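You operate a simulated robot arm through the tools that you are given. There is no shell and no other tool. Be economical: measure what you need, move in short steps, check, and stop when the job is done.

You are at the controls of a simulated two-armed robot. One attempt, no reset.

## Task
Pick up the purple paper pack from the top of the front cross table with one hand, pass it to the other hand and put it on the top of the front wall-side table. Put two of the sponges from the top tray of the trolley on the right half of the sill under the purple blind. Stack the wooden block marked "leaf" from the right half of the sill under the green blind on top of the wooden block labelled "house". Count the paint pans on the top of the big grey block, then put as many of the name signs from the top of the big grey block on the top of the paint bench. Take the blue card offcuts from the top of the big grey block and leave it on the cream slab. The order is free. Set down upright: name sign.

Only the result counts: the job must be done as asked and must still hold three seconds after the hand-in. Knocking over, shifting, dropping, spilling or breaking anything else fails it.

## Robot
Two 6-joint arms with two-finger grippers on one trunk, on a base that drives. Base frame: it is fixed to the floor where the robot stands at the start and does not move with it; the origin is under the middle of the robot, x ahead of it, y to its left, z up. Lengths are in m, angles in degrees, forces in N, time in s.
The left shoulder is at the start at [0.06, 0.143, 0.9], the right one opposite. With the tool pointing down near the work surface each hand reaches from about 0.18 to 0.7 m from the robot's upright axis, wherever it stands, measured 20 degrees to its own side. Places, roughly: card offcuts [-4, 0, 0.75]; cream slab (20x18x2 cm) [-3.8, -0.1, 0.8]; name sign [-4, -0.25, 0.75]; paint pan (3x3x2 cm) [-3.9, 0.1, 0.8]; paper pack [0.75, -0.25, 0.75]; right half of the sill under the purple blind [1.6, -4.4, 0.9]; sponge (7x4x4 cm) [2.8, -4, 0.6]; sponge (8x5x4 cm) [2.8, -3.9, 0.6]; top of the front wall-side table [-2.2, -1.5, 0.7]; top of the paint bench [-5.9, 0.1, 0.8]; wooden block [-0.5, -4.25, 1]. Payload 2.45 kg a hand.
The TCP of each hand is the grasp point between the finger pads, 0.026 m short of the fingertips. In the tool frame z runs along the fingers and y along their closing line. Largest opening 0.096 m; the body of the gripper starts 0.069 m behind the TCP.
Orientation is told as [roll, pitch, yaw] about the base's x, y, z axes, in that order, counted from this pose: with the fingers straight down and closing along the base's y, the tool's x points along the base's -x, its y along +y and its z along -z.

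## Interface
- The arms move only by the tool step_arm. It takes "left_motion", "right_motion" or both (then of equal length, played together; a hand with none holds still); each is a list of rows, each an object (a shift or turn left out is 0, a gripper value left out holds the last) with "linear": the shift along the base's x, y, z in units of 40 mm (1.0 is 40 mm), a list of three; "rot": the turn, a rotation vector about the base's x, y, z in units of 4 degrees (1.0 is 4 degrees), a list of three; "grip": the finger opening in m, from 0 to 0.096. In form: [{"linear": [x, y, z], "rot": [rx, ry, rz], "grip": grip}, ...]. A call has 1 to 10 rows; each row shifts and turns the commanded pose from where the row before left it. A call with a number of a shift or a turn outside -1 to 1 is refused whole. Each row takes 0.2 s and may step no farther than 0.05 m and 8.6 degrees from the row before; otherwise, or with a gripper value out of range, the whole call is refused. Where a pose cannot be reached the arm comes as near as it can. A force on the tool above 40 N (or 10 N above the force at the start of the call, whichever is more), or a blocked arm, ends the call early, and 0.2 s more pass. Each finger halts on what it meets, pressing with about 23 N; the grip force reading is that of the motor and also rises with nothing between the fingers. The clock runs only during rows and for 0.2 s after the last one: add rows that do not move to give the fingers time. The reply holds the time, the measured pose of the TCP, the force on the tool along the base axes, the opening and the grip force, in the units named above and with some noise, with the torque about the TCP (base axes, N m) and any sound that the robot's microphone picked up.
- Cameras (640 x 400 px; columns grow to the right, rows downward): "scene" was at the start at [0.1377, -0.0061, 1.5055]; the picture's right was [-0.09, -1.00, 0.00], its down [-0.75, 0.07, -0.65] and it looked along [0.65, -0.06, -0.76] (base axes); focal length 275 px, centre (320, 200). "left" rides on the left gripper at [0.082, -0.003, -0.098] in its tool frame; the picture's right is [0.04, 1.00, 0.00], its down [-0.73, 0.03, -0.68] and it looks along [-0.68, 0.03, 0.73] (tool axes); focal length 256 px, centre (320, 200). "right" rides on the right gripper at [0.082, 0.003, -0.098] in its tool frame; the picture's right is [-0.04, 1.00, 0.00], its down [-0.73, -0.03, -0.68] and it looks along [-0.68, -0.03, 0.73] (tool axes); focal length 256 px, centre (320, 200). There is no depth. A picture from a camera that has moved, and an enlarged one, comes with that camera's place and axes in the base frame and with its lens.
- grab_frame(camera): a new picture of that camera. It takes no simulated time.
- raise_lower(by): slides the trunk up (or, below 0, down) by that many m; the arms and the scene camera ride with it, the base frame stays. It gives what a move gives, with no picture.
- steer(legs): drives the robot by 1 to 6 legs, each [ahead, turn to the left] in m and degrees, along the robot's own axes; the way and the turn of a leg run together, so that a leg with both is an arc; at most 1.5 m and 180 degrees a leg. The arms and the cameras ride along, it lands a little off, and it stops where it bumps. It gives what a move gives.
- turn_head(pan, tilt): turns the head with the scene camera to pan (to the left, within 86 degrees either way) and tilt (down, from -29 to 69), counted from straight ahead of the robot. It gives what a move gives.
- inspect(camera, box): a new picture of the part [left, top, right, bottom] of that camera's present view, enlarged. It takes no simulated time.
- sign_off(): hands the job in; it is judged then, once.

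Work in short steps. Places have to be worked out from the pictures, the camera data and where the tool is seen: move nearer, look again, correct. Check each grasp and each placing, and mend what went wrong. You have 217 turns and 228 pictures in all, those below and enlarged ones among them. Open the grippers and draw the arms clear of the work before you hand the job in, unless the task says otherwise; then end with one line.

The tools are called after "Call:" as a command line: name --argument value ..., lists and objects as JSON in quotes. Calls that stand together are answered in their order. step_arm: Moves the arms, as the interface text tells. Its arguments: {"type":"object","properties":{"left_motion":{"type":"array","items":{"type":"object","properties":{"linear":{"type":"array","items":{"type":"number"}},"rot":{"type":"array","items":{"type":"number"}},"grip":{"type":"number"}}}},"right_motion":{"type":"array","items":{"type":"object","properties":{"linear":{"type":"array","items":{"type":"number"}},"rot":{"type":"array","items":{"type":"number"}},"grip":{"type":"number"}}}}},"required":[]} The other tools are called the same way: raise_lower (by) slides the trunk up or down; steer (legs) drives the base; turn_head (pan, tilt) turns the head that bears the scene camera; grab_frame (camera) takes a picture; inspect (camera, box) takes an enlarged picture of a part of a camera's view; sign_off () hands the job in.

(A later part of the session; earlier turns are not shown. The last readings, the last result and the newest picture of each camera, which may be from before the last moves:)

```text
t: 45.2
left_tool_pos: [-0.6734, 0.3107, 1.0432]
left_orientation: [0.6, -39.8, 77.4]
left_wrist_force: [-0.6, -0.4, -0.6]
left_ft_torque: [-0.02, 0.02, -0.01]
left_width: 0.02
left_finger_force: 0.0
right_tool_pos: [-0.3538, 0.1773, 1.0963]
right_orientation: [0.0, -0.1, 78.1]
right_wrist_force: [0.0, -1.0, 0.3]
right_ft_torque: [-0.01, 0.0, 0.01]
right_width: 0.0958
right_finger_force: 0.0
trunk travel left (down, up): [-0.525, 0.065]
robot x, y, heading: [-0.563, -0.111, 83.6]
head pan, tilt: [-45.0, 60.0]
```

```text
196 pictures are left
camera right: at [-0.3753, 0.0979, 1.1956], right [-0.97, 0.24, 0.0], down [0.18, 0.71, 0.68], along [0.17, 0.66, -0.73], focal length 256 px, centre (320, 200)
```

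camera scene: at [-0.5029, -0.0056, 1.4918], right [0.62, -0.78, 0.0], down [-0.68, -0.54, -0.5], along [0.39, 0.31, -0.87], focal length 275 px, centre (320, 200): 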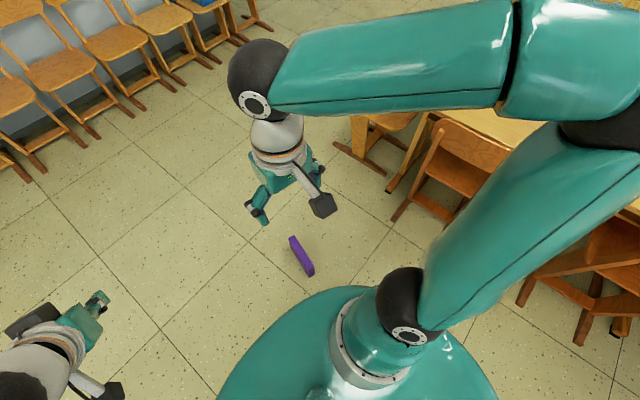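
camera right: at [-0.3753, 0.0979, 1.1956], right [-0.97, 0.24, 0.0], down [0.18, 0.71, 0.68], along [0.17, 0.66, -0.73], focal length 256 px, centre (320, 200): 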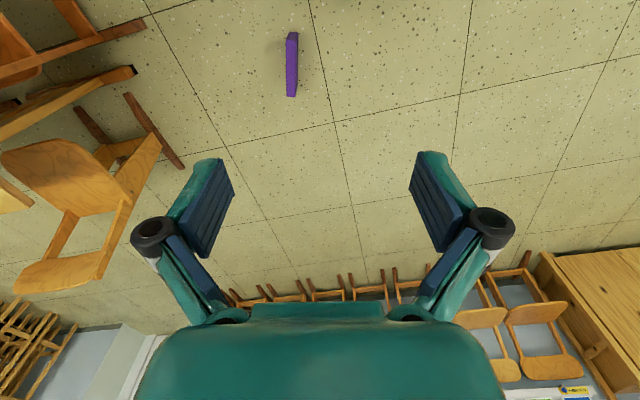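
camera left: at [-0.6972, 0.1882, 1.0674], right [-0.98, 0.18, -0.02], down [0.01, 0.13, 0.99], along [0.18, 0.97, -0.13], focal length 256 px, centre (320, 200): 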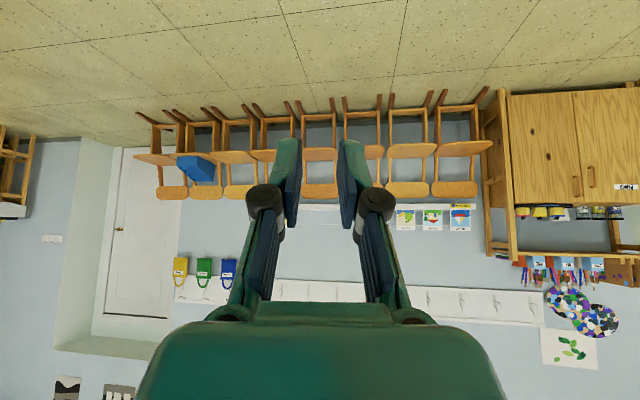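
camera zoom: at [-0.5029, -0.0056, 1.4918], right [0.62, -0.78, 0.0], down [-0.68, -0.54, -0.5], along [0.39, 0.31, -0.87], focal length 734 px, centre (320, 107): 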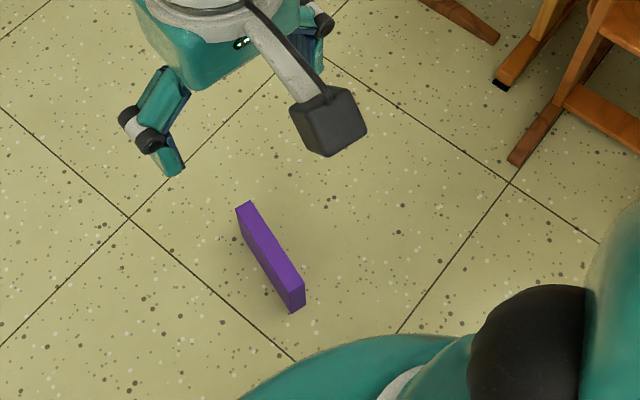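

The pack stands on edge on the floor, its centre at about (-0.194, 0.364) and its axis about 73°. It is within the right arm's reach once the trunk is lowered, so I bring the right hand above it.

Call:
step_arm --right_motion '[{"linear": [0.8, 0.935, 0], "rot": [0, 0, -0.255]}, {"linear": [0.8, 0.935, 0], "rot": [0, 0, -0.255]}, {"linear": [0.8, 0.935, 0], "rot": [0, 0, -0.255]}, {"linear": [0.8, 0.935, 0], "rot": [0, 0, -0.255]}, {"linear": [0.8, 0.935, 0], "rot": [0, 0, -0.255]}]'

Call:
raise_lower --by -0.3

Call:
grab_frame --camera "right"

Call:
grab_frame --camera "scene"

```text
t: 46.4
left_tool_pos: [-0.6725, 0.3128, 1.0432]
left_orientation: [0.7, -39.7, 77.3]
left_wrist_force: [0.8, 1.0, 0.6]
left_ft_torque: [0.01, 0.02, 0.01]
left_width: 0.0199
left_finger_force: 0.1
right_tool_pos: [-0.1932, 0.3662, 1.0935]
right_orientation: [0.0, 0.1, 73.0]
right_wrist_force: [0.0, 1.1, -1.1]
right_ft_torque: [-0.03, 0.01, 0.02]
right_width: 0.096
right_finger_force: 0.1
trunk travel left (down, up): [-0.525, 0.065]
robot x, y, heading: [-0.5619, -0.1076, 83.6]
head pan, tilt: [-45.0, 60.0]
```

```text
t: 49.4
left_tool_pos: [-0.6727, 0.3119, 0.743]
left_orientation: [0.6, -39.8, 77.4]
left_wrist_force: [0.1, 0.5, -0.2]
left_ft_torque: [0.01, 0.0, 0.02]
left_width: 0.0201
left_finger_force: 0.0
right_tool_pos: [-0.1937, 0.3655, 0.7949]
right_orientation: [0.2, 0.0, 73.0]
right_wrist_force: [0.7, -0.2, 0.0]
right_ft_torque: [-0.04, 0.01, -0.03]
right_width: 0.0959
right_finger_force: 0.2
trunk travel left (down, up): [-0.225, 0.365]
robot x, y, heading: [-0.5607, -0.1094, 83.5]
head pan, tilt: [-45.0, 60.0]
```

```text
195 pictures are left
camera right: at [-0.2222, 0.287, 0.8947], right [-0.94, 0.33, 0.0], down [0.24, 0.69, 0.68], along [0.22, 0.64, -0.73], focal length 256 px, centre (320, 200)
```

right: 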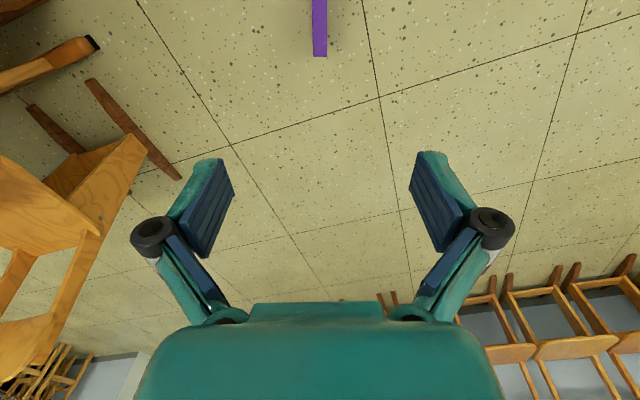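

```text
194 pictures are left
camera scene: at [-0.5029, -0.0055, 1.1919], right [0.62, -0.78, 0.0], down [-0.68, -0.54, -0.5], along [0.39, 0.31, -0.87], focal length 275 px, centre (320, 200)
```

scene: 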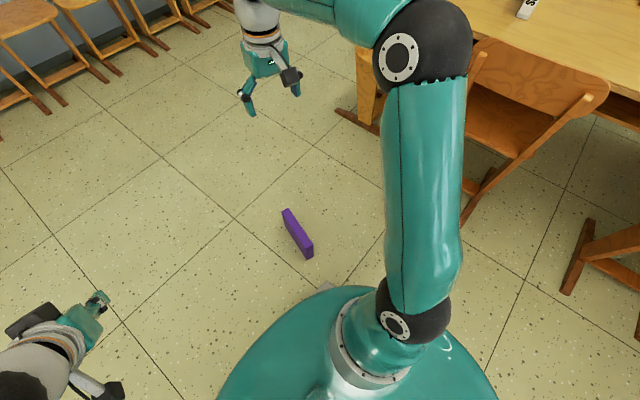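

The position agrees with the pack estimate. I lower the trunk fully and bring the arm down partway.

Call:
raise_lower --by -0.22

Call:
step_arm --right_motion '[{"linear": [0, 0, -1]}, {"linear": [0, 0, -1]}, {"linear": [0, 0, -1]}, {"linear": [0, 0, -1]}, {"linear": [0, 0, -1]}, {"linear": [0, 0, -1]}, {"linear": [0, 0, -1]}, {"linear": [0, 0, -1]}]'

Call:
grab_frame --camera "right"

Call:
grab_frame --camera "scene"

```text
t: 51.7
left_tool_pos: [-0.6732, 0.3118, 0.5242]
left_orientation: [0.6, -39.7, 77.5]
left_wrist_force: [1.0, 0.1, -0.7]
left_ft_torque: [-0.03, -0.01, 0.03]
left_width: 0.0199
left_finger_force: 0.1
right_tool_pos: [-0.1945, 0.3649, 0.5752]
right_orientation: [0.0, 0.0, 73.0]
right_wrist_force: [0.8, -0.7, 0.9]
right_ft_torque: [0.03, 0.02, -0.03]
right_width: 0.0961
right_finger_force: 0.1
trunk travel left (down, up): [-0.005, 0.585]
robot x, y, heading: [-0.5546, -0.1082, 83.8]
head pan, tilt: [-45.0, 60.0]
```

```text
t: 53.5
left_tool_pos: [-0.6734, 0.3113, 0.5255]
left_orientation: [0.7, -39.9, 77.4]
left_wrist_force: [-0.7, -0.3, -0.3]
left_ft_torque: [-0.01, -0.02, 0.0]
left_width: 0.0199
left_finger_force: 0.1
right_tool_pos: [-0.1944, 0.3648, 0.2549]
right_orientation: [0.1, -0.2, 73.1]
right_wrist_force: [0.0, -0.4, 0.2]
right_ft_torque: [-0.03, 0.03, 0.0]
right_width: 0.0959
right_finger_force: 0.1
trunk travel left (down, up): [-0.005, 0.585]
robot x, y, heading: [-0.561, -0.1096, 83.7]
head pan, tilt: [-45.0, 60.0]
```

```text
193 pictures are left
camera right: at [-0.2223, 0.2868, 0.355], right [-0.94, 0.33, 0.0], down [0.24, 0.69, 0.68], along [0.22, 0.64, -0.73], focal length 256 px, centre (320, 200)
```

right: 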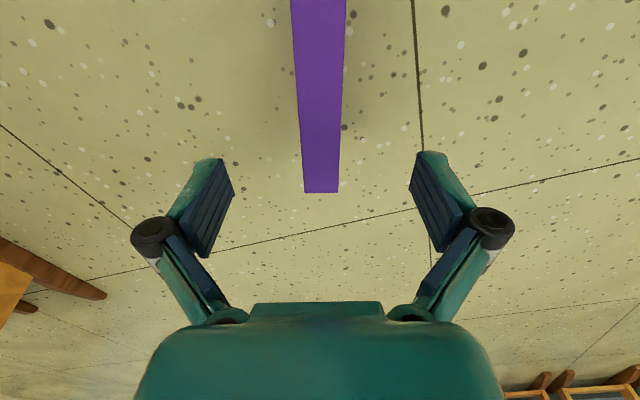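

```text
192 pictures are left
camera scene: at [-0.5031, -0.0057, 0.9719], right [0.62, -0.78, 0.0], down [-0.68, -0.54, -0.5], along [0.39, 0.31, -0.87], focal length 275 px, centre (320, 200)
```

scene: 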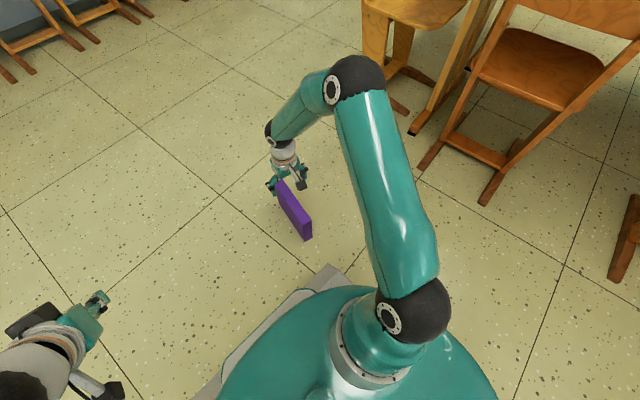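

Aligned. I descend 15 cm and grip.

Call:
step_arm --right_motion '[{"linear": [0, 0, -0.93]}, {"linear": [0, 0, -0.93]}, {"linear": [0, 0, -0.93]}, {"linear": [0, 0, -0.93]}, {"grip": 0.02}, {"grip": 0.02}, {"grip": 0.02}, {"grip": 0.02}, {"grip": 0.02}, {}]'

Call:
step_arm --right_motion '[{"linear": [0, 0, 0.8]}, {"linear": [0, 0, 1]}, {"linear": [0, 0, 1]}, {"linear": [0, 0, 1]}, {"linear": [0, 0, 1]}, {"linear": [0, 0, 1]}, {"linear": [0, 0, 1]}, {"linear": [0, 0, 1]}, {"linear": [0, 0, 1]}, {"linear": [0, 0, 1]}]'

Call:
grab_frame --camera "scene"

```text
t: 55.7
left_tool_pos: [-0.6735, 0.3099, 0.5243]
left_orientation: [0.6, -39.8, 77.4]
left_wrist_force: [0.1, -0.6, -0.8]
left_ft_torque: [0.0, 0.0, 0.01]
left_width: 0.0198
left_finger_force: 0.1
right_tool_pos: [-0.1946, 0.3631, 0.1051]
right_orientation: [0.1, 0.1, 72.9]
right_wrist_force: [0.2, -0.7, 0.5]
right_ft_torque: [0.09, -0.02, -0.22]
right_width: 0.0357
right_finger_force: 23.4
trunk travel left (down, up): [-0.005, 0.585]
robot x, y, heading: [-0.5592, -0.1058, 83.6]
head pan, tilt: [-45.0, 60.0]
```

```text
t: 57.9
left_tool_pos: [-0.6721, 0.3104, 0.5235]
left_orientation: [0.7, -39.8, 77.4]
left_wrist_force: [0.4, -0.2, -0.4]
left_ft_torque: [0.0, 0.01, 0.02]
left_width: 0.0199
left_finger_force: 0.1
right_tool_pos: [-0.1956, 0.3649, 0.4982]
right_orientation: [0.0, 0.2, 73.0]
right_wrist_force: [-0.6, -0.4, -6.7]
right_ft_torque: [0.02, 0.01, 0.01]
right_width: 0.0359
right_finger_force: 22.9
trunk travel left (down, up): [-0.005, 0.585]
robot x, y, heading: [-0.5617, -0.1087, 83.5]
head pan, tilt: [-45.0, 60.0]
```

```text
191 pictures are left
camera scene: at [-0.5026, -0.005, 0.9717], right [0.62, -0.78, 0.0], down [-0.68, -0.54, -0.5], along [0.39, 0.31, -0.87], focal length 275 px, centre (320, 200)
```

scene: 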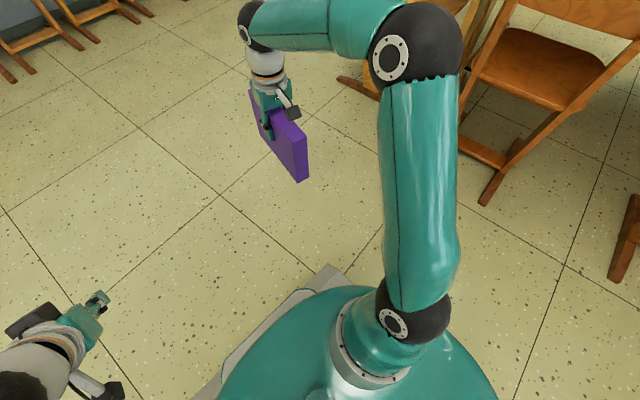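

Held at its centre with no torque. I raise the trunk and draw the hand in.

Call:
raise_lower --by 0.52

Call:
step_arm --right_motion '[{"linear": [-0.5, -0.3, 0.3]}, {"linear": [-0.5, -0.3, 0.3]}, {"linear": [-0.5, -0.3, 0.3]}, {"linear": [-0.5, -0.3, 0]}, {"linear": [-0.5, -0.3, 0]}, {"linear": [-0.5, -0.3, 0]}]'

Call:
turn_head --pan 85 --tilt 20

Call:
grab_frame --camera "scene"

```text
refused: 0.52 is not a number from -0.4 to 0.4
```

```text
t: 59.3
left_tool_pos: [-0.674, 0.3115, 0.5241]
left_orientation: [0.7, -39.8, 77.4]
left_wrist_force: [0.1, 0.5, -0.6]
left_ft_torque: [0.02, 0.01, -0.01]
left_width: 0.02
left_finger_force: 0.0
right_tool_pos: [-0.3149, 0.2929, 0.5343]
right_orientation: [0.0, 0.0, 73.0]
right_wrist_force: [0.1, 0.6, -7.2]
right_ft_torque: [-0.01, 0.01, 0.0]
right_width: 0.0358
right_finger_force: 22.4
trunk travel left (down, up): [-0.005, 0.585]
robot x, y, heading: [-0.5612, -0.1078, 84.0]
head pan, tilt: [-45.0, 60.0]
```

```text
t: 61.4
left_tool_pos: [-0.6732, 0.3107, 0.5234]
left_orientation: [0.6, -39.8, 77.4]
left_wrist_force: [-0.1, -0.8, -0.2]
left_ft_torque: [0.02, 0.02, -0.02]
left_width: 0.0199
left_finger_force: 0.1
right_tool_pos: [-0.3132, 0.293, 0.5336]
right_orientation: [0.1, 0.1, 73.0]
right_wrist_force: [-0.1, -0.1, -7.0]
right_ft_torque: [0.07, 0.0, 0.03]
right_width: 0.0357
right_finger_force: 23.3
trunk travel left (down, up): [-0.005, 0.585]
robot x, y, heading: [-0.5618, -0.1086, 83.6]
head pan, tilt: [85.0, 20.0]
```

```text
190 pictures are left
camera scene: at [-0.6461, -0.0283, 1.0299], right [0.2, 0.98, 0.0], down [0.34, -0.07, -0.94], along [-0.92, 0.19, -0.34], focal length 275 px, centre (320, 200)
```

scene: 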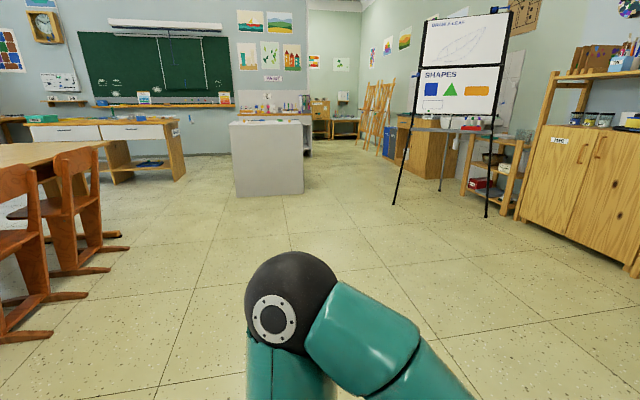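

I raise the trunk in two parts, then turn a little and check the grip.

Call:
raise_lower --by 0.4

Call:
raise_lower --by 0.12

Call:
steer --legs '[[0, 20]]'

```text
t: 65.3
left_tool_pos: [-0.6741, 0.3118, 0.9232]
left_orientation: [0.7, -39.9, 77.4]
left_wrist_force: [0.9, 0.2, -0.1]
left_ft_torque: [0.03, 0.03, 0.03]
left_width: 0.0202
left_finger_force: 0.1
right_tool_pos: [-0.3136, 0.2941, 0.9336]
right_orientation: [0.1, 0.0, 73.1]
right_wrist_force: [-0.9, 0.1, -7.9]
right_ft_torque: [0.03, -0.02, 0.0]
right_width: 0.0358
right_finger_force: 22.9
trunk travel left (down, up): [-0.405, 0.185]
robot x, y, heading: [-0.5583, -0.1078, 83.4]
head pan, tilt: [85.0, 20.0]
```

```text
t: 66.8
left_tool_pos: [-0.6732, 0.3114, 1.0428]
left_orientation: [0.6, -39.8, 77.4]
left_wrist_force: [-0.3, 0.4, -0.7]
left_ft_torque: [0.01, 0.03, -0.03]
left_width: 0.02
left_finger_force: 0.1
right_tool_pos: [-0.3137, 0.293, 1.0541]
right_orientation: [0.1, 0.0, 73.0]
right_wrist_force: [0.6, 0.3, -6.6]
right_ft_torque: [0.03, 0.01, 0.02]
right_width: 0.0356
right_finger_force: 22.8
trunk travel left (down, up): [-0.525, 0.065]
robot x, y, heading: [-0.5605, -0.1058, 83.8]
head pan, tilt: [85.0, 20.0]
```

```text
t: 68.3
left_tool_pos: [-0.8091, 0.2454, 1.0426]
left_orientation: [0.7, -39.8, 97.2]
left_wrist_force: [-0.5, -0.8, -0.4]
left_ft_torque: [0.0, -0.01, 0.0]
left_width: 0.0198
left_finger_force: 0.1
right_tool_pos: [-0.4657, 0.3507, 1.0544]
right_orientation: [0.1, 0.0, 93.1]
right_wrist_force: [0.3, -1.0, -7.4]
right_ft_torque: [-0.02, 0.02, -0.02]
right_width: 0.0358
right_finger_force: 22.4
trunk travel left (down, up): [-0.525, 0.065]
robot x, y, heading: [-0.5474, -0.1073, 103.4]
head pan, tilt: [85.0, 20.0]
```

The grip holds. I turn on to face -x and look at the wall-side tables.

Call:
steer --legs '[[0, 40], [0, 37]]'

Call:
turn_head --pan 45 --tilt 25

Call:
grab_frame --camera "scene"

Call:
turn_head --pan 0 --tilt 25

Call:
grab_frame --camera "scene"

```text
t: 70.8
left_tool_pos: [-0.9737, 0.0099, 1.0447]
left_orientation: [0.5, -39.9, 135.6]
left_wrist_force: [-0.4, 0.6, -0.4]
left_ft_torque: [0.03, -0.04, -0.04]
left_width: 0.0198
left_finger_force: 0.0
right_tool_pos: [-0.7673, 0.3044, 1.055]
right_orientation: [-0.1, 0.2, 131.1]
right_wrist_force: [0.0, 0.1, -6.3]
right_ft_torque: [0.02, -0.04, 0.01]
right_width: 0.0355
right_finger_force: 23.0
trunk travel left (down, up): [-0.525, 0.065]
robot x, y, heading: [-0.5314, -0.0914, 142.1]
head pan, tilt: [85.0, 20.0]
stopped in leg 1: the robot was blocked; the commanded pose is now the measured one
```

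```text
t: 71.8
left_tool_pos: [-0.9714, 0.0106, 1.0458]
left_orientation: [0.7, -40.0, 135.5]
left_wrist_force: [0.5, -0.1, -0.8]
left_ft_torque: [0.02, 0.01, 0.01]
left_width: 0.0202
left_finger_force: 0.1
right_tool_pos: [-0.7665, 0.3048, 1.0548]
right_orientation: [0.0, 0.0, 131.1]
right_wrist_force: [-0.3, 0.2, -6.8]
right_ft_torque: [-0.03, -0.01, -0.02]
right_width: 0.0359
right_finger_force: 23.5
trunk travel left (down, up): [-0.525, 0.065]
robot x, y, heading: [-0.5338, -0.0872, 142.0]
head pan, tilt: [45.0, 25.0]
```

```text
189 pictures are left
camera scene: at [-0.6741, -0.061, 1.5418], right [-0.12, 0.99, 0.0], down [0.42, 0.05, -0.91], along [-0.9, -0.11, -0.42], focal length 275 px, centre (320, 200)
```

scene: 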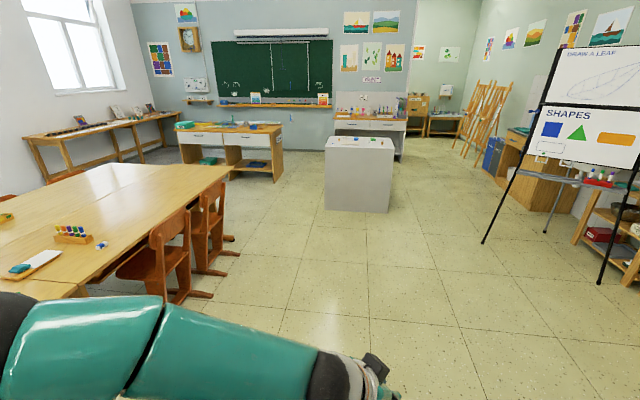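

```text
t: 73.0
left_tool_pos: [-0.9728, 0.0108, 1.0456]
left_orientation: [0.7, -39.9, 135.6]
left_wrist_force: [-0.9, 0.6, 0.3]
left_ft_torque: [0.01, -0.04, 0.02]
left_width: 0.0199
left_finger_force: 0.2
right_tool_pos: [-0.7663, 0.306, 1.0546]
right_orientation: [0.0, 0.1, 131.1]
right_wrist_force: [0.4, 0.5, -6.3]
right_ft_torque: [0.02, 0.0, 0.03]
right_width: 0.036
right_finger_force: 22.8
trunk travel left (down, up): [-0.525, 0.065]
robot x, y, heading: [-0.5349, -0.0871, 141.6]
head pan, tilt: [0.0, 25.0]
```

```text
188 pictures are left
camera scene: at [-0.6551, 0.0069, 1.5418], right [0.62, 0.79, 0.0], down [0.33, -0.26, -0.91], along [-0.71, 0.56, -0.42], focal length 275 px, centre (320, 200)
```

scene: 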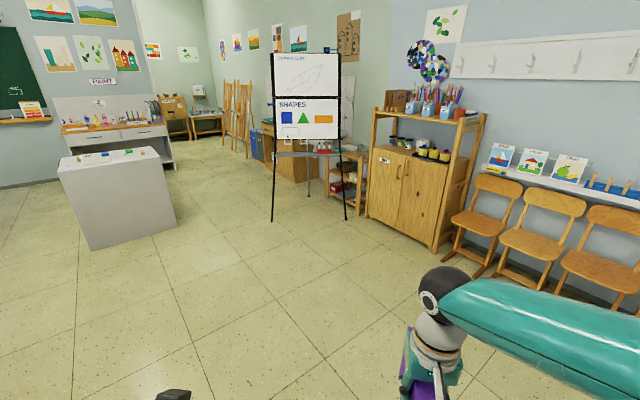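

Blocked again at 142°. I look down on both sides to see what the base touches.

Call:
turn_head --pan 86 --tilt 50

Call:
grab_frame --camera "scene"

Call:
turn_head --pan -86 --tilt 50

Call:
grab_frame --camera "scene"

```text
t: 74.6
left_tool_pos: [-0.9726, 0.0109, 1.0448]
left_orientation: [0.5, -39.9, 135.6]
left_wrist_force: [0.4, -0.4, -0.3]
left_ft_torque: [-0.03, 0.01, -0.01]
left_width: 0.02
left_finger_force: 0.1
right_tool_pos: [-0.7661, 0.3059, 1.0551]
right_orientation: [0.0, 0.1, 131.1]
right_wrist_force: [0.4, -0.5, -7.2]
right_ft_torque: [0.01, -0.01, -0.01]
right_width: 0.0358
right_finger_force: 22.8
trunk travel left (down, up): [-0.525, 0.065]
robot x, y, heading: [-0.5344, -0.0896, 141.7]
head pan, tilt: [85.9, 50.0]
```

```text
187 pictures are left
camera scene: at [-0.6345, -0.107, 1.5044], right [-0.74, 0.67, 0.0], down [0.52, 0.57, -0.64], along [-0.43, -0.48, -0.77], focal length 275 px, centre (320, 200)
```

scene: 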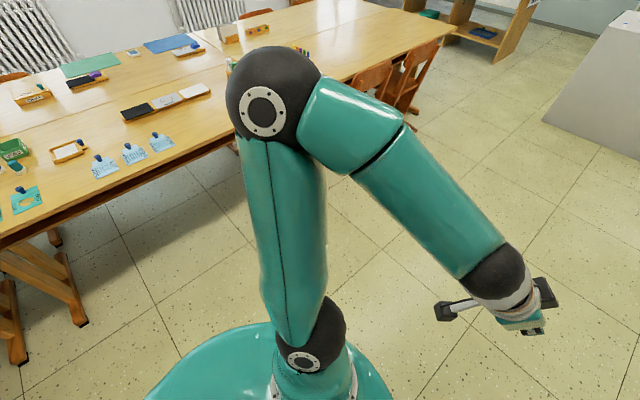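

```text
t: 77.2
left_tool_pos: [-0.972, 0.0106, 1.0447]
left_orientation: [0.6, -39.9, 135.5]
left_wrist_force: [0.1, -0.8, 0.0]
left_ft_torque: [-0.06, -0.01, 0.0]
left_width: 0.0203
left_finger_force: 0.1
right_tool_pos: [-0.7668, 0.3054, 1.0534]
right_orientation: [0.0, 0.1, 131.1]
right_wrist_force: [0.2, 0.1, -6.6]
right_ft_torque: [-0.02, -0.01, 0.01]
right_width: 0.0357
right_finger_force: 23.3
trunk travel left (down, up): [-0.525, 0.065]
robot x, y, heading: [-0.5347, -0.0885, 141.9]
head pan, tilt: [-85.9, 50.0]
```

```text
186 pictures are left
camera scene: at [-0.5395, 0.0137, 1.5043], right [0.83, -0.56, 0.0], down [-0.43, -0.63, -0.64], along [0.36, 0.53, -0.77], focal length 275 px, centre (320, 200)
```

scene: 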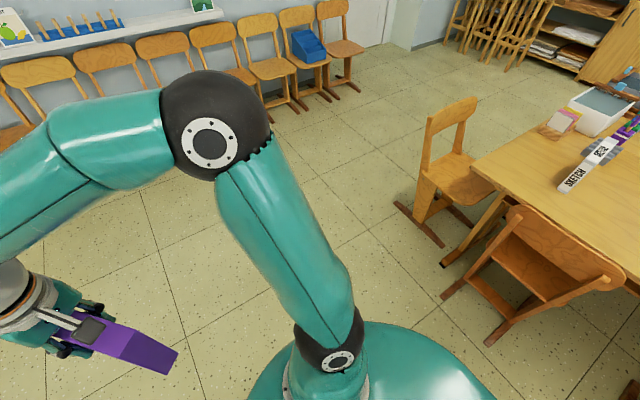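

Both sides are clear, so whatever it is lies behind. I drive forward half a metre onto open floor and continue turning there.

Call:
steer --legs '[[0.5, 0]]'

Call:
steer --legs '[[0, 35]]'

Call:
turn_head --pan 60 --tilt 35

Call:
grab_frame --camera "scene"

```text
t: 80.1
left_tool_pos: [-1.3672, 0.317, 1.0443]
left_orientation: [0.7, -39.8, 135.8]
left_wrist_force: [-0.1, -0.5, -0.4]
left_ft_torque: [0.0, -0.04, 0.03]
left_width: 0.0199
left_finger_force: 0.1
right_tool_pos: [-1.1643, 0.6127, 1.0545]
right_orientation: [0.0, 0.1, 131.4]
right_wrist_force: [-0.5, 0.6, -7.1]
right_ft_torque: [0.0, -0.03, 0.0]
right_width: 0.036
right_finger_force: 22.9
trunk travel left (down, up): [-0.525, 0.065]
robot x, y, heading: [-0.9277, 0.2227, 142.4]
head pan, tilt: [-85.9, 50.0]
```

```text
t: 82.3
left_tool_pos: [-1.3542, 0.0659, 1.0454]
left_orientation: [0.4, -39.7, 168.5]
left_wrist_force: [-0.1, -0.7, 0.6]
left_ft_torque: [0.03, 0.01, -0.01]
left_width: 0.0198
left_finger_force: 0.0
right_tool_pos: [-1.3414, 0.426, 1.0551]
right_orientation: [-0.1, 0.1, 164.1]
right_wrist_force: [0.5, -1.3, -6.5]
right_ft_torque: [0.03, 0.01, -0.01]
right_width: 0.0357
right_finger_force: 22.8
trunk travel left (down, up): [-0.525, 0.065]
robot x, y, heading: [-0.9312, 0.242, 174.7]
head pan, tilt: [-85.9, 50.0]
stopped in leg 1: the robot was blocked; the commanded pose is now the measured one
```

```text
t: 84.6
left_tool_pos: [-1.3544, 0.0672, 1.0458]
left_orientation: [0.6, -39.8, 168.5]
left_wrist_force: [-1.2, 0.0, -0.1]
left_ft_torque: [-0.02, -0.04, -0.02]
left_width: 0.0198
left_finger_force: 0.0
right_tool_pos: [-1.342, 0.4268, 1.0555]
right_orientation: [0.0, 0.2, 164.1]
right_wrist_force: [-0.2, 0.6, -7.3]
right_ft_torque: [0.0, -0.03, 0.02]
right_width: 0.036
right_finger_force: 23.2
trunk travel left (down, up): [-0.525, 0.065]
robot x, y, heading: [-0.9285, 0.2376, 174.8]
head pan, tilt: [60.0, 35.0]
```

```text
185 pictures are left
camera scene: at [-1.043, 0.1753, 1.5261], right [-0.82, 0.58, 0.0], down [0.33, 0.47, -0.82], along [-0.47, -0.67, -0.57], focal length 275 px, centre (320, 200)
```

scene: 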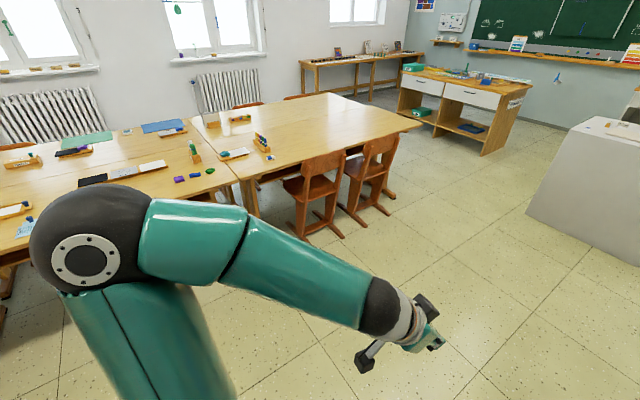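

Nothing is visible nearby here, so I try a smaller turn to see if it completes.

Call:
steer --legs '[[0, 15]]'

Call:
steer --legs '[[0, 20]]'

```text
t: 86.0
left_tool_pos: [-1.2955, -0.0378, 1.0456]
left_orientation: [0.6, -39.8, -176.4]
left_wrist_force: [1.2, 0.1, -0.1]
left_ft_torque: [-0.02, -0.03, -0.01]
left_width: 0.0204
left_finger_force: 0.1
right_tool_pos: [-1.3743, 0.3134, 1.0543]
right_orientation: [-0.1, 0.0, 179.2]
right_wrist_force: [0.4, 1.0, -7.2]
right_ft_torque: [0.0, 0.0, -0.01]
right_width: 0.0356
right_finger_force: 23.1
trunk travel left (down, up): [-0.525, 0.065]
robot x, y, heading: [-0.9296, 0.2508, -170.4]
head pan, tilt: [60.0, 35.0]
```

```text
t: 87.8
left_tool_pos: [-1.1724, -0.143, 1.047]
left_orientation: [0.5, -39.9, -156.4]
left_wrist_force: [1.0, -0.5, 0.3]
left_ft_torque: [0.01, 0.02, -0.04]
left_width: 0.0198
left_finger_force: 0.2
right_tool_pos: [-1.3665, 0.157, 1.0561]
right_orientation: [-0.1, 0.4, -160.8]
right_wrist_force: [0.0, 0.3, -8.0]
right_ft_torque: [0.01, 0.02, -0.03]
right_width: 0.0357
right_finger_force: 22.9
trunk travel left (down, up): [-0.525, 0.065]
robot x, y, heading: [-0.9387, 0.2601, -150.5]
head pan, tilt: [60.0, 35.0]
stopped in leg 1: the robot was blocked; the commanded pose is now the measured one
```

The robot seems to be pushed sideways. I look steeply down at both flanks and the rear.

Call:
turn_head --pan 86 --tilt 35

Call:
grab_frame --camera "scene"

Call:
turn_head --pan -86 --tilt 35

Call:
grab_frame --camera "scene"

```text
t: 88.7
left_tool_pos: [-1.1721, -0.1437, 1.047]
left_orientation: [0.6, -39.9, -156.4]
left_wrist_force: [0.1, -0.1, -0.2]
left_ft_torque: [0.0, -0.02, -0.04]
left_width: 0.0199
left_finger_force: 0.1
right_tool_pos: [-1.3679, 0.1588, 1.0561]
right_orientation: [-0.1, 0.2, -160.8]
right_wrist_force: [-0.1, -0.1, -7.1]
right_ft_torque: [0.01, 0.02, 0.03]
right_width: 0.0359
right_finger_force: 22.8
trunk travel left (down, up): [-0.525, 0.065]
robot x, y, heading: [-0.9345, 0.2613, -150.4]
head pan, tilt: [85.9, 35.0]
```

```text
184 pictures are left
camera scene: at [-0.952, 0.1542, 1.5261], right [-0.9, -0.43, 0.0], down [-0.25, 0.52, -0.82], along [0.35, -0.74, -0.57], focal length 275 px, centre (320, 200)
```

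scene: 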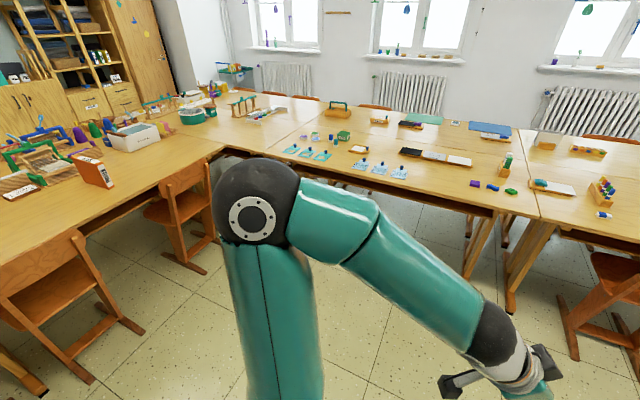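

```text
t: 91.3
left_tool_pos: [-1.1722, -0.1432, 1.047]
left_orientation: [0.6, -39.9, -156.3]
left_wrist_force: [0.1, 0.0, 0.0]
left_ft_torque: [0.0, -0.02, 0.0]
left_width: 0.0199
left_finger_force: 0.1
right_tool_pos: [-1.3676, 0.1573, 1.0556]
right_orientation: [-0.2, 0.2, -160.7]
right_wrist_force: [0.0, 0.2, -7.1]
right_ft_torque: [-0.02, 0.01, 0.0]
right_width: 0.0358
right_finger_force: 22.9
trunk travel left (down, up): [-0.525, 0.065]
robot x, y, heading: [-0.9322, 0.262, -150.7]
head pan, tilt: [-85.9, 35.0]
```

```text
183 pictures are left
camera scene: at [-1.0388, 0.3069, 1.5261], right [0.83, 0.55, 0.0], down [0.32, -0.48, -0.82], along [-0.45, 0.68, -0.57], focal length 275 px, centre (320, 200)
```

scene: 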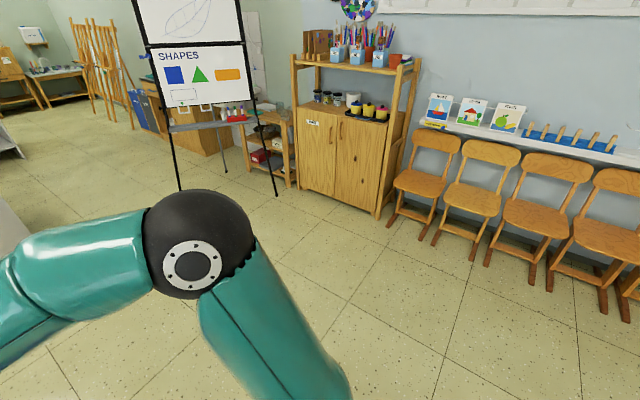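

Nothing is jammed and the grip holds, so I carry on. The front wall-side table spans about x -3.1…-1.46 with its inner edge at y ≈ -1.2, and the chairs leave a gap around x -2.9. I drive there.

Call:
steer --legs '[[0, -7.5], [1.1, 0], [1.0, 0]]'

Call:
turn_head --pan 45 --tilt 40

Call:
grab_frame --camera "scene"

```text
t: 102.5
left_tool_pos: [-3.1619, -0.8868, 1.0451]
left_orientation: [0.6, -39.9, -164.0]
left_wrist_force: [-0.9, -0.5, -0.7]
left_ft_torque: [0.01, 0.02, -0.02]
left_width: 0.02
left_finger_force: 0.0
right_tool_pos: [-3.3169, -0.5626, 1.056]
right_orientation: [-0.1, 0.2, -168.3]
right_wrist_force: [-0.7, 0.0, -6.3]
right_ft_torque: [0.0, -0.05, 0.02]
right_width: 0.0359
right_finger_force: 23.1
trunk travel left (down, up): [-0.525, 0.065]
robot x, y, heading: [-2.8749, -0.5176, -157.9]
head pan, tilt: [-85.9, 35.0]
```

```text
t: 104.6
left_tool_pos: [-3.1627, -0.8887, 1.046]
left_orientation: [0.6, -39.8, -163.9]
left_wrist_force: [0.5, 0.4, 0.7]
left_ft_torque: [-0.01, 0.02, 0.01]
left_width: 0.02
left_finger_force: 0.0
right_tool_pos: [-3.3154, -0.5624, 1.0564]
right_orientation: [-0.1, 0.2, -168.4]
right_wrist_force: [1.2, 0.2, -6.7]
right_ft_torque: [0.01, 0.01, 0.04]
right_width: 0.0357
right_finger_force: 23.2
trunk travel left (down, up): [-0.525, 0.065]
robot x, y, heading: [-2.8733, -0.5173, -158.2]
head pan, tilt: [45.0, 40.0]
```

```text
182 pictures are left
camera scene: at [-2.9644, -0.6182, 1.5185], right [-0.92, 0.39, 0.0], down [0.25, 0.59, -0.77], along [-0.3, -0.7, -0.64], focal length 275 px, centre (320, 200)
```

scene: 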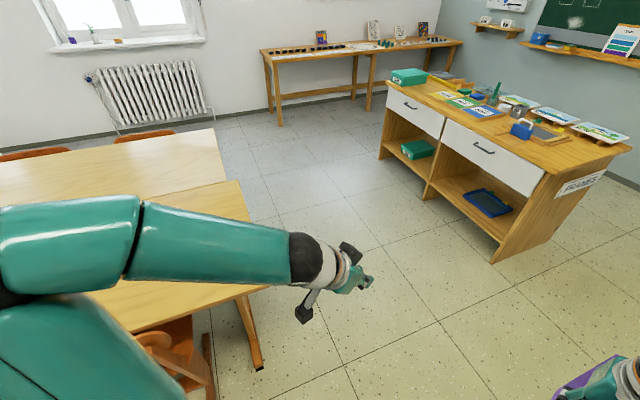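

The table end is at x ≈ -3.03, with a chair at x ≈ -2.7. I go round to the table's end, to about (-3.56, -1.5), and face +x.

Call:
steer --legs '[[0.75, 0], [0, 17], [0, 17], [0, 17], [0, 17]]'

Call:
turn_head --pan 0 --tilt 30

Call:
grab_frame --camera "scene"

```text
t: 110.3
left_tool_pos: [-3.7053, -1.2396, 1.0463]
left_orientation: [0.5, -39.9, -143.8]
left_wrist_force: [0.4, -0.4, 0.5]
left_ft_torque: [0.01, 0.01, -0.02]
left_width: 0.0201
left_finger_force: 0.1
right_tool_pos: [-3.9622, -0.9858, 1.0563]
right_orientation: [-0.2, 0.3, -148.2]
right_wrist_force: [0.7, 0.6, -7.9]
right_ft_torque: [0.0, 0.0, -0.01]
right_width: 0.0356
right_finger_force: 23.0
trunk travel left (down, up): [-0.525, 0.065]
robot x, y, heading: [-3.5693, -0.787, -138.3]
head pan, tilt: [45.0, 40.0]
stopped in leg 3: the robot was blocked; the commanded pose is now the measured one
```

```text
t: 111.4
left_tool_pos: [-3.7073, -1.2388, 1.0477]
left_orientation: [0.6, -40.0, -143.8]
left_wrist_force: [-0.3, -0.1, 0.2]
left_ft_torque: [-0.05, 0.01, 0.01]
left_width: 0.02
left_finger_force: 0.1
right_tool_pos: [-3.9632, -0.9861, 1.0574]
right_orientation: [-0.2, 0.1, -148.4]
right_wrist_force: [-0.2, -0.1, -7.2]
right_ft_torque: [0.02, -0.01, -0.02]
right_width: 0.036
right_finger_force: 23.2
trunk travel left (down, up): [-0.525, 0.065]
robot x, y, heading: [-3.5711, -0.7826, -138.2]
head pan, tilt: [0.0, 30.0]
```

```text
181 pictures are left
camera scene: at [-3.6834, -0.8842, 1.5338], right [-0.67, 0.75, 0.0], down [0.37, 0.33, -0.87], along [-0.65, -0.58, -0.5], focal length 275 px, centre (320, 200)
```

scene: 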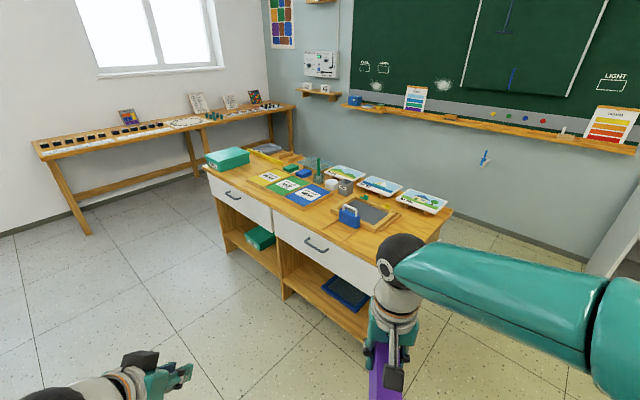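

I move a little further from the grey block, then continue the turn.

Call:
steer --legs '[[0.25, 0], [0, 16], [0, 16], [0, 16]]'

```text
t: 114.7
left_tool_pos: [-3.7533, -1.4288, 1.0477]
left_orientation: [0.5, -40.1, -126.2]
left_wrist_force: [0.5, 0.3, -0.8]
left_ft_torque: [0.0, 0.06, 0.01]
left_width: 0.0201
left_finger_force: 0.1
right_tool_pos: [-4.0735, -1.2645, 1.0574]
right_orientation: [-0.3, 0.3, -130.7]
right_wrist_force: [0.9, -0.4, -6.7]
right_ft_torque: [0.02, 0.01, 0.04]
right_width: 0.0359
right_finger_force: 23.2
trunk travel left (down, up): [-0.525, 0.065]
robot x, y, heading: [-3.7685, -0.9494, -120.5]
head pan, tilt: [0.0, 30.0]
stopped in leg 3: the robot was blocked; the commanded pose is now the measured one
```

The turn blocks look like accumulated drift rather than contact, so I issue short separate turns.

Call:
steer --legs '[[0, 15]]'

Call:
steer --legs '[[0, 15]]'

Call:
grab_frame --camera "scene"

```text
t: 116.3
left_tool_pos: [-3.6297, -1.4099, 1.0484]
left_orientation: [0.4, -40.1, -111.1]
left_wrist_force: [0.6, 0.6, -0.5]
left_ft_torque: [-0.04, 0.02, -0.02]
left_width: 0.0199
left_finger_force: 0.1
right_tool_pos: [-3.9813, -1.3338, 1.0565]
right_orientation: [-0.3, 0.5, -115.5]
right_wrist_force: [1.2, 0.1, -7.5]
right_ft_torque: [0.0, 0.01, 0.01]
right_width: 0.0358
right_finger_force: 23.3
trunk travel left (down, up): [-0.525, 0.065]
robot x, y, heading: [-3.779, -0.9445, -105.5]
head pan, tilt: [0.0, 30.0]
stopped in leg 1: the robot was blocked; the commanded pose is now the measured one
```

```text
t: 117.9
left_tool_pos: [-3.5146, -1.356, 1.0501]
left_orientation: [0.4, -39.9, -95.7]
left_wrist_force: [-0.5, 0.5, -1.0]
left_ft_torque: [-0.02, 0.03, 0.0]
left_width: 0.0202
left_finger_force: 0.0
right_tool_pos: [-3.875, -1.3753, 1.0585]
right_orientation: [-0.5, 0.5, -100.5]
right_wrist_force: [-0.1, 0.3, -7.2]
right_ft_torque: [-0.03, 0.02, -0.02]
right_width: 0.0359
right_finger_force: 23.0
trunk travel left (down, up): [-0.525, 0.065]
robot x, y, heading: [-3.7862, -0.951, -90.7]
head pan, tilt: [0.0, 30.0]
stopped in leg 1: the robot was blocked; the commanded pose is now the measured one
```

```text
180 pictures are left
camera scene: at [-3.7892, -1.0995, 1.5338], right [-1.0, 0.01, 0.0], down [0.0, 0.5, -0.87], along [-0.01, -0.87, -0.5], focal length 275 px, centre (320, 200)
```

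scene: 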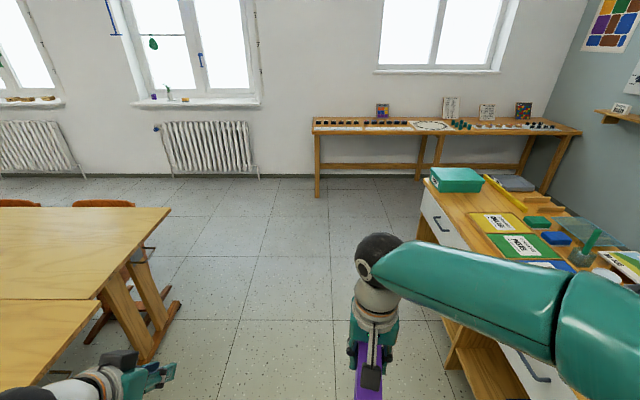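

I drive down to y ≈ -1.5 and turn to face the table end.

Call:
steer --legs '[[0.52, 0]]'

Call:
steer --legs '[[0, 30]]'

Call:
steer --legs '[[0, 30]]'

Call:
steer --legs '[[0, 30]]'

Call:
grab_frame --camera "scene"

```text
t: 121.0
left_tool_pos: [-3.5182, -1.8768, 1.0494]
left_orientation: [0.3, -39.8, -95.6]
left_wrist_force: [-0.1, 0.3, -0.7]
left_ft_torque: [0.03, -0.02, 0.0]
left_width: 0.0199
left_finger_force: 0.0
right_tool_pos: [-3.8777, -1.8988, 1.0578]
right_orientation: [-0.4, 0.4, -100.3]
right_wrist_force: [-0.2, 1.2, -7.5]
right_ft_torque: [0.02, 0.0, 0.01]
right_width: 0.0355
right_finger_force: 22.9
trunk travel left (down, up): [-0.525, 0.065]
robot x, y, heading: [-3.7893, -1.4708, -90.0]
head pan, tilt: [0.0, 30.0]
```

```text
t: 122.5
left_tool_pos: [-3.4055, -1.7695, 1.0504]
left_orientation: [0.3, -39.9, -76.9]
left_wrist_force: [-0.6, -0.4, 0.5]
left_ft_torque: [-0.03, 0.01, -0.04]
left_width: 0.02
left_finger_force: 0.0
right_tool_pos: [-3.7397, -1.9036, 1.0589]
right_orientation: [-0.5, 0.6, -81.9]
right_wrist_force: [1.0, 0.3, -8.2]
right_ft_torque: [-0.02, 0.05, 0.01]
right_width: 0.0359
right_finger_force: 22.8
trunk travel left (down, up): [-0.525, 0.065]
robot x, y, heading: [-3.8029, -1.4781, -71.7]
head pan, tilt: [0.0, 30.0]
stopped in leg 1: the robot was blocked; the commanded pose is now the measured one
```

```text
t: 124.0
left_tool_pos: [-3.3346, -1.6296, 1.052]
left_orientation: [0.3, -40.0, -58.6]
left_wrist_force: [0.3, 0.7, 0.1]
left_ft_torque: [0.01, -0.04, -0.02]
left_width: 0.0201
left_finger_force: 0.0
right_tool_pos: [-3.61, -1.8629, 1.0606]
right_orientation: [-0.6, 0.6, -63.6]
right_wrist_force: [0.3, 1.3, -6.9]
right_ft_torque: [-0.02, -0.02, 0.01]
right_width: 0.0357
right_finger_force: 23.1
trunk travel left (down, up): [-0.525, 0.065]
robot x, y, heading: [-3.8131, -1.4796, -54.0]
head pan, tilt: [0.0, 30.0]
stopped in leg 1: the robot was blocked; the commanded pose is now the measured one
```

```text
t: 125.6
left_tool_pos: [-3.3122, -1.4659, 1.0517]
left_orientation: [0.2, -39.9, -39.4]
left_wrist_force: [0.3, 0.6, 0.5]
left_ft_torque: [-0.03, 0.03, -0.05]
left_width: 0.02
left_finger_force: 0.1
right_tool_pos: [-3.4955, -1.7772, 1.0591]
right_orientation: [-0.6, 0.6, -44.3]
right_wrist_force: [0.7, 0.9, -6.7]
right_ft_torque: [-0.04, 0.01, 0.02]
right_width: 0.0358
right_finger_force: 23.7
trunk travel left (down, up): [-0.525, 0.065]
robot x, y, heading: [-3.8212, -1.49, -35.3]
head pan, tilt: [0.0, 30.0]
stopped in leg 1: the robot was blocked; the commanded pose is now the measured one
```

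```text
179 pictures are left
camera scene: at [-3.6955, -1.5739, 1.5338], right [-0.57, -0.82, 0.0], down [-0.41, 0.29, -0.87], along [0.71, -0.5, -0.5], focal length 275 px, centre (320, 200)
```

scene: 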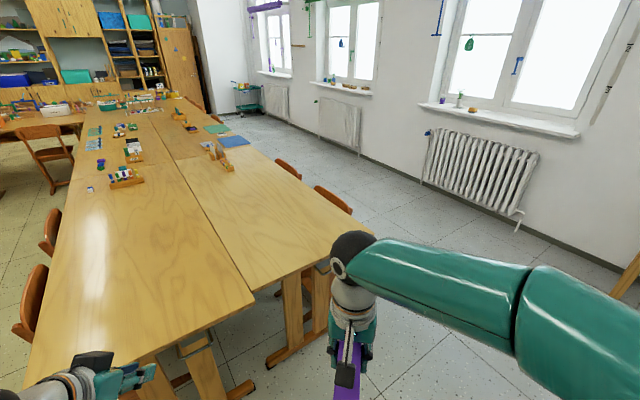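

I finish turning and close in on the table end.

Call:
steer --legs '[[0, 17]]'

Call:
steer --legs '[[0, 17]]'

Call:
steer --legs '[[0.3, 0]]'

Call:
turn_head --pan 0 --tilt 50

Call:
grab_frame --camera "scene"

```text
t: 127.1
left_tool_pos: [-3.3407, -1.3212, 1.0536]
left_orientation: [0.3, -39.9, -22.5]
left_wrist_force: [-0.3, -0.3, -0.2]
left_ft_torque: [-0.03, -0.03, 0.01]
left_width: 0.02
left_finger_force: 0.0
right_tool_pos: [-3.4265, -1.6725, 1.0592]
right_orientation: [-0.7, 0.7, -27.4]
right_wrist_force: [-0.4, 0.5, -6.9]
right_ft_torque: [0.01, 0.02, 0.0]
right_width: 0.0358
right_finger_force: 22.5
trunk travel left (down, up): [-0.525, 0.065]
robot x, y, heading: [-3.8228, -1.4978, -18.4]
head pan, tilt: [0.0, 30.0]
stopped in leg 1: the robot was blocked; the commanded pose is now the measured one
```

```text
t: 128.8
left_tool_pos: [-3.4117, -1.1877, 1.0525]
left_orientation: [0.2, -40.0, -5.3]
left_wrist_force: [-0.4, 0.4, 0.4]
left_ft_torque: [-0.02, -0.05, -0.04]
left_width: 0.0199
left_finger_force: 0.1
right_tool_pos: [-3.3918, -1.5496, 1.0596]
right_orientation: [-0.8, 0.7, -10.3]
right_wrist_force: [-0.1, 0.9, -8.0]
right_ft_torque: [-0.02, 0.02, -0.02]
right_width: 0.036
right_finger_force: 23.5
trunk travel left (down, up): [-0.525, 0.065]
robot x, y, heading: [-3.8257, -1.51, -1.4]
head pan, tilt: [0.0, 30.0]
stopped in leg 1: the robot was blocked; the commanded pose is now the measured one
```

```text
t: 130.9
left_tool_pos: [-3.1077, -1.1962, 1.0544]
left_orientation: [0.1, -40.0, -5.5]
left_wrist_force: [0.7, -0.4, 0.7]
left_ft_torque: [0.01, 0.03, 0.02]
left_width: 0.0198
left_finger_force: 0.0
right_tool_pos: [-3.0885, -1.5573, 1.0614]
right_orientation: [-0.8, 0.7, -10.4]
right_wrist_force: [0.6, -0.4, -6.8]
right_ft_torque: [0.03, 0.01, -0.01]
right_width: 0.0356
right_finger_force: 23.5
trunk travel left (down, up): [-0.525, 0.065]
robot x, y, heading: [-3.5163, -1.5172, -1.4]
head pan, tilt: [0.0, 30.0]
```

```text
t: 131.7
left_tool_pos: [-3.1095, -1.1956, 1.0549]
left_orientation: [0.3, -40.0, -5.4]
left_wrist_force: [0.5, -0.4, -0.9]
left_ft_torque: [0.01, -0.01, -0.03]
left_width: 0.02
left_finger_force: 0.1
right_tool_pos: [-3.0896, -1.556, 1.062]
right_orientation: [-0.8, 0.6, -10.4]
right_wrist_force: [-0.3, 0.0, -6.7]
right_ft_torque: [0.01, 0.01, 0.0]
right_width: 0.0359
right_finger_force: 23.0
trunk travel left (down, up): [-0.525, 0.065]
robot x, y, heading: [-3.5183, -1.5154, -1.2]
head pan, tilt: [0.0, 50.0]
```

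```text
178 pictures are left
camera scene: at [-3.3801, -1.5187, 1.5044], right [-0.02, -1.0, 0.0], down [-0.77, 0.02, -0.64], along [0.64, -0.02, -0.77], focal length 275 px, centre (320, 200)
```

scene: 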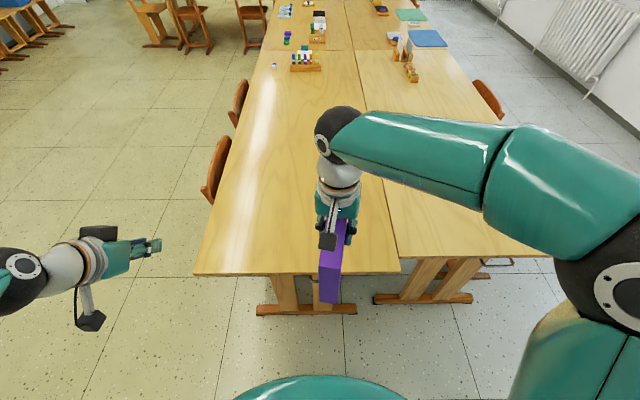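

The pack hangs over the table end. I move it ahead with the right hand, squared to the left hand, then bring the opened left hand in front of its near edge.

Call:
step_arm --right_motion '[{"linear": [1.0, 0.16, 0], "rot": [0, 0, 0.312]}, {"linear": [1.0, 0.16, 0], "rot": [0, 0, 0.312]}, {"linear": [1.0, 0.16, 0], "rot": [0, 0, 0.312]}, {"linear": [1.0, 0.16, 0], "rot": [0, 0, 0.312]}, {}]' --left_motion '[{"grip": 0.096}, {"grip": 0.096}, {"grip": 0.096}, {"grip": 0.096}, {"grip": 0.096}]'

Call:
step_arm --left_motion '[{"linear": [-0.1, -1, 0]}, {"linear": [-0.1, -1, 0]}, {"linear": [-0.1, -1, 0]}, {"linear": [-0.1, -1, 0]}, {"linear": [-0.1, -1, 0]}, {"linear": [0, -1, 0]}, {"linear": [0, -1, 0]}, {"linear": [0, -1, 0]}]'

Call:
grab_frame --camera "left"

Call:
grab_frame --camera "scene"

```text
t: 132.9
left_tool_pos: [-3.1097, -1.1958, 1.0547]
left_orientation: [0.3, -39.9, -5.3]
left_wrist_force: [0.3, 0.0, -0.4]
left_ft_torque: [0.02, -0.01, -0.02]
left_width: 0.0957
left_finger_force: 0.2
right_tool_pos: [-2.9307, -1.5316, 1.0619]
right_orientation: [-0.7, 0.7, -5.3]
right_wrist_force: [0.7, 0.2, -6.4]
right_ft_torque: [0.0, 0.01, -0.01]
right_width: 0.0359
right_finger_force: 23.1
trunk travel left (down, up): [-0.525, 0.065]
robot x, y, heading: [-3.5203, -1.5164, -1.4]
head pan, tilt: [0.0, 50.0]
```

```text
t: 134.7
left_tool_pos: [-3.1289, -1.5169, 1.0537]
left_orientation: [0.3, -40.0, -5.3]
left_wrist_force: [0.3, -0.4, 0.0]
left_ft_torque: [0.0, 0.02, 0.01]
left_width: 0.096
left_finger_force: 0.0
right_tool_pos: [-2.9279, -1.5315, 1.0615]
right_orientation: [-0.6, 0.8, -5.4]
right_wrist_force: [0.5, -0.4, -7.1]
right_ft_torque: [0.01, 0.0, 0.0]
right_width: 0.0358
right_finger_force: 23.1
trunk travel left (down, up): [-0.525, 0.065]
robot x, y, heading: [-3.5131, -1.5187, -1.4]
head pan, tilt: [0.0, 50.0]
```

```text
177 pictures are left
camera left: at [-3.2551, -1.508, 1.0774], right [0.06, 1.0, -0.02], down [0.13, 0.01, 0.99], along [0.99, -0.06, -0.13], focal length 256 px, centre (320, 200)
```

left: 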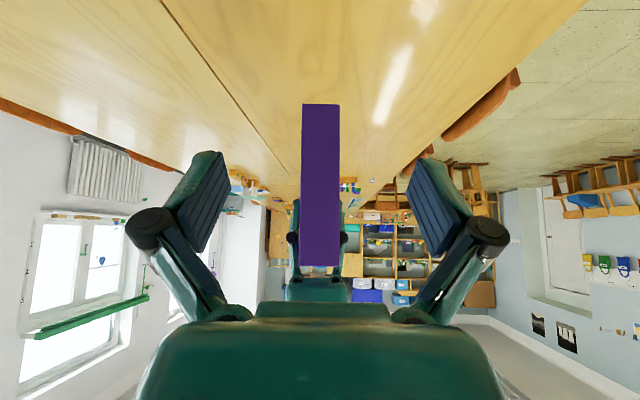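

```text
176 pictures are left
camera scene: at [-3.3794, -1.5198, 1.5042], right [-0.02, -1.0, 0.0], down [-0.77, 0.02, -0.64], along [0.64, -0.02, -0.77], focal length 275 px, centre (320, 200)
```

scene: 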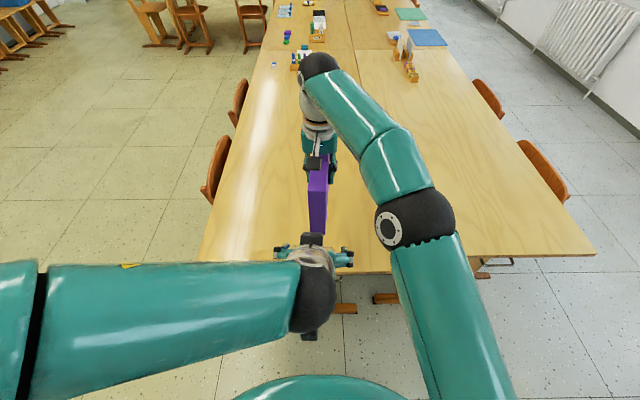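

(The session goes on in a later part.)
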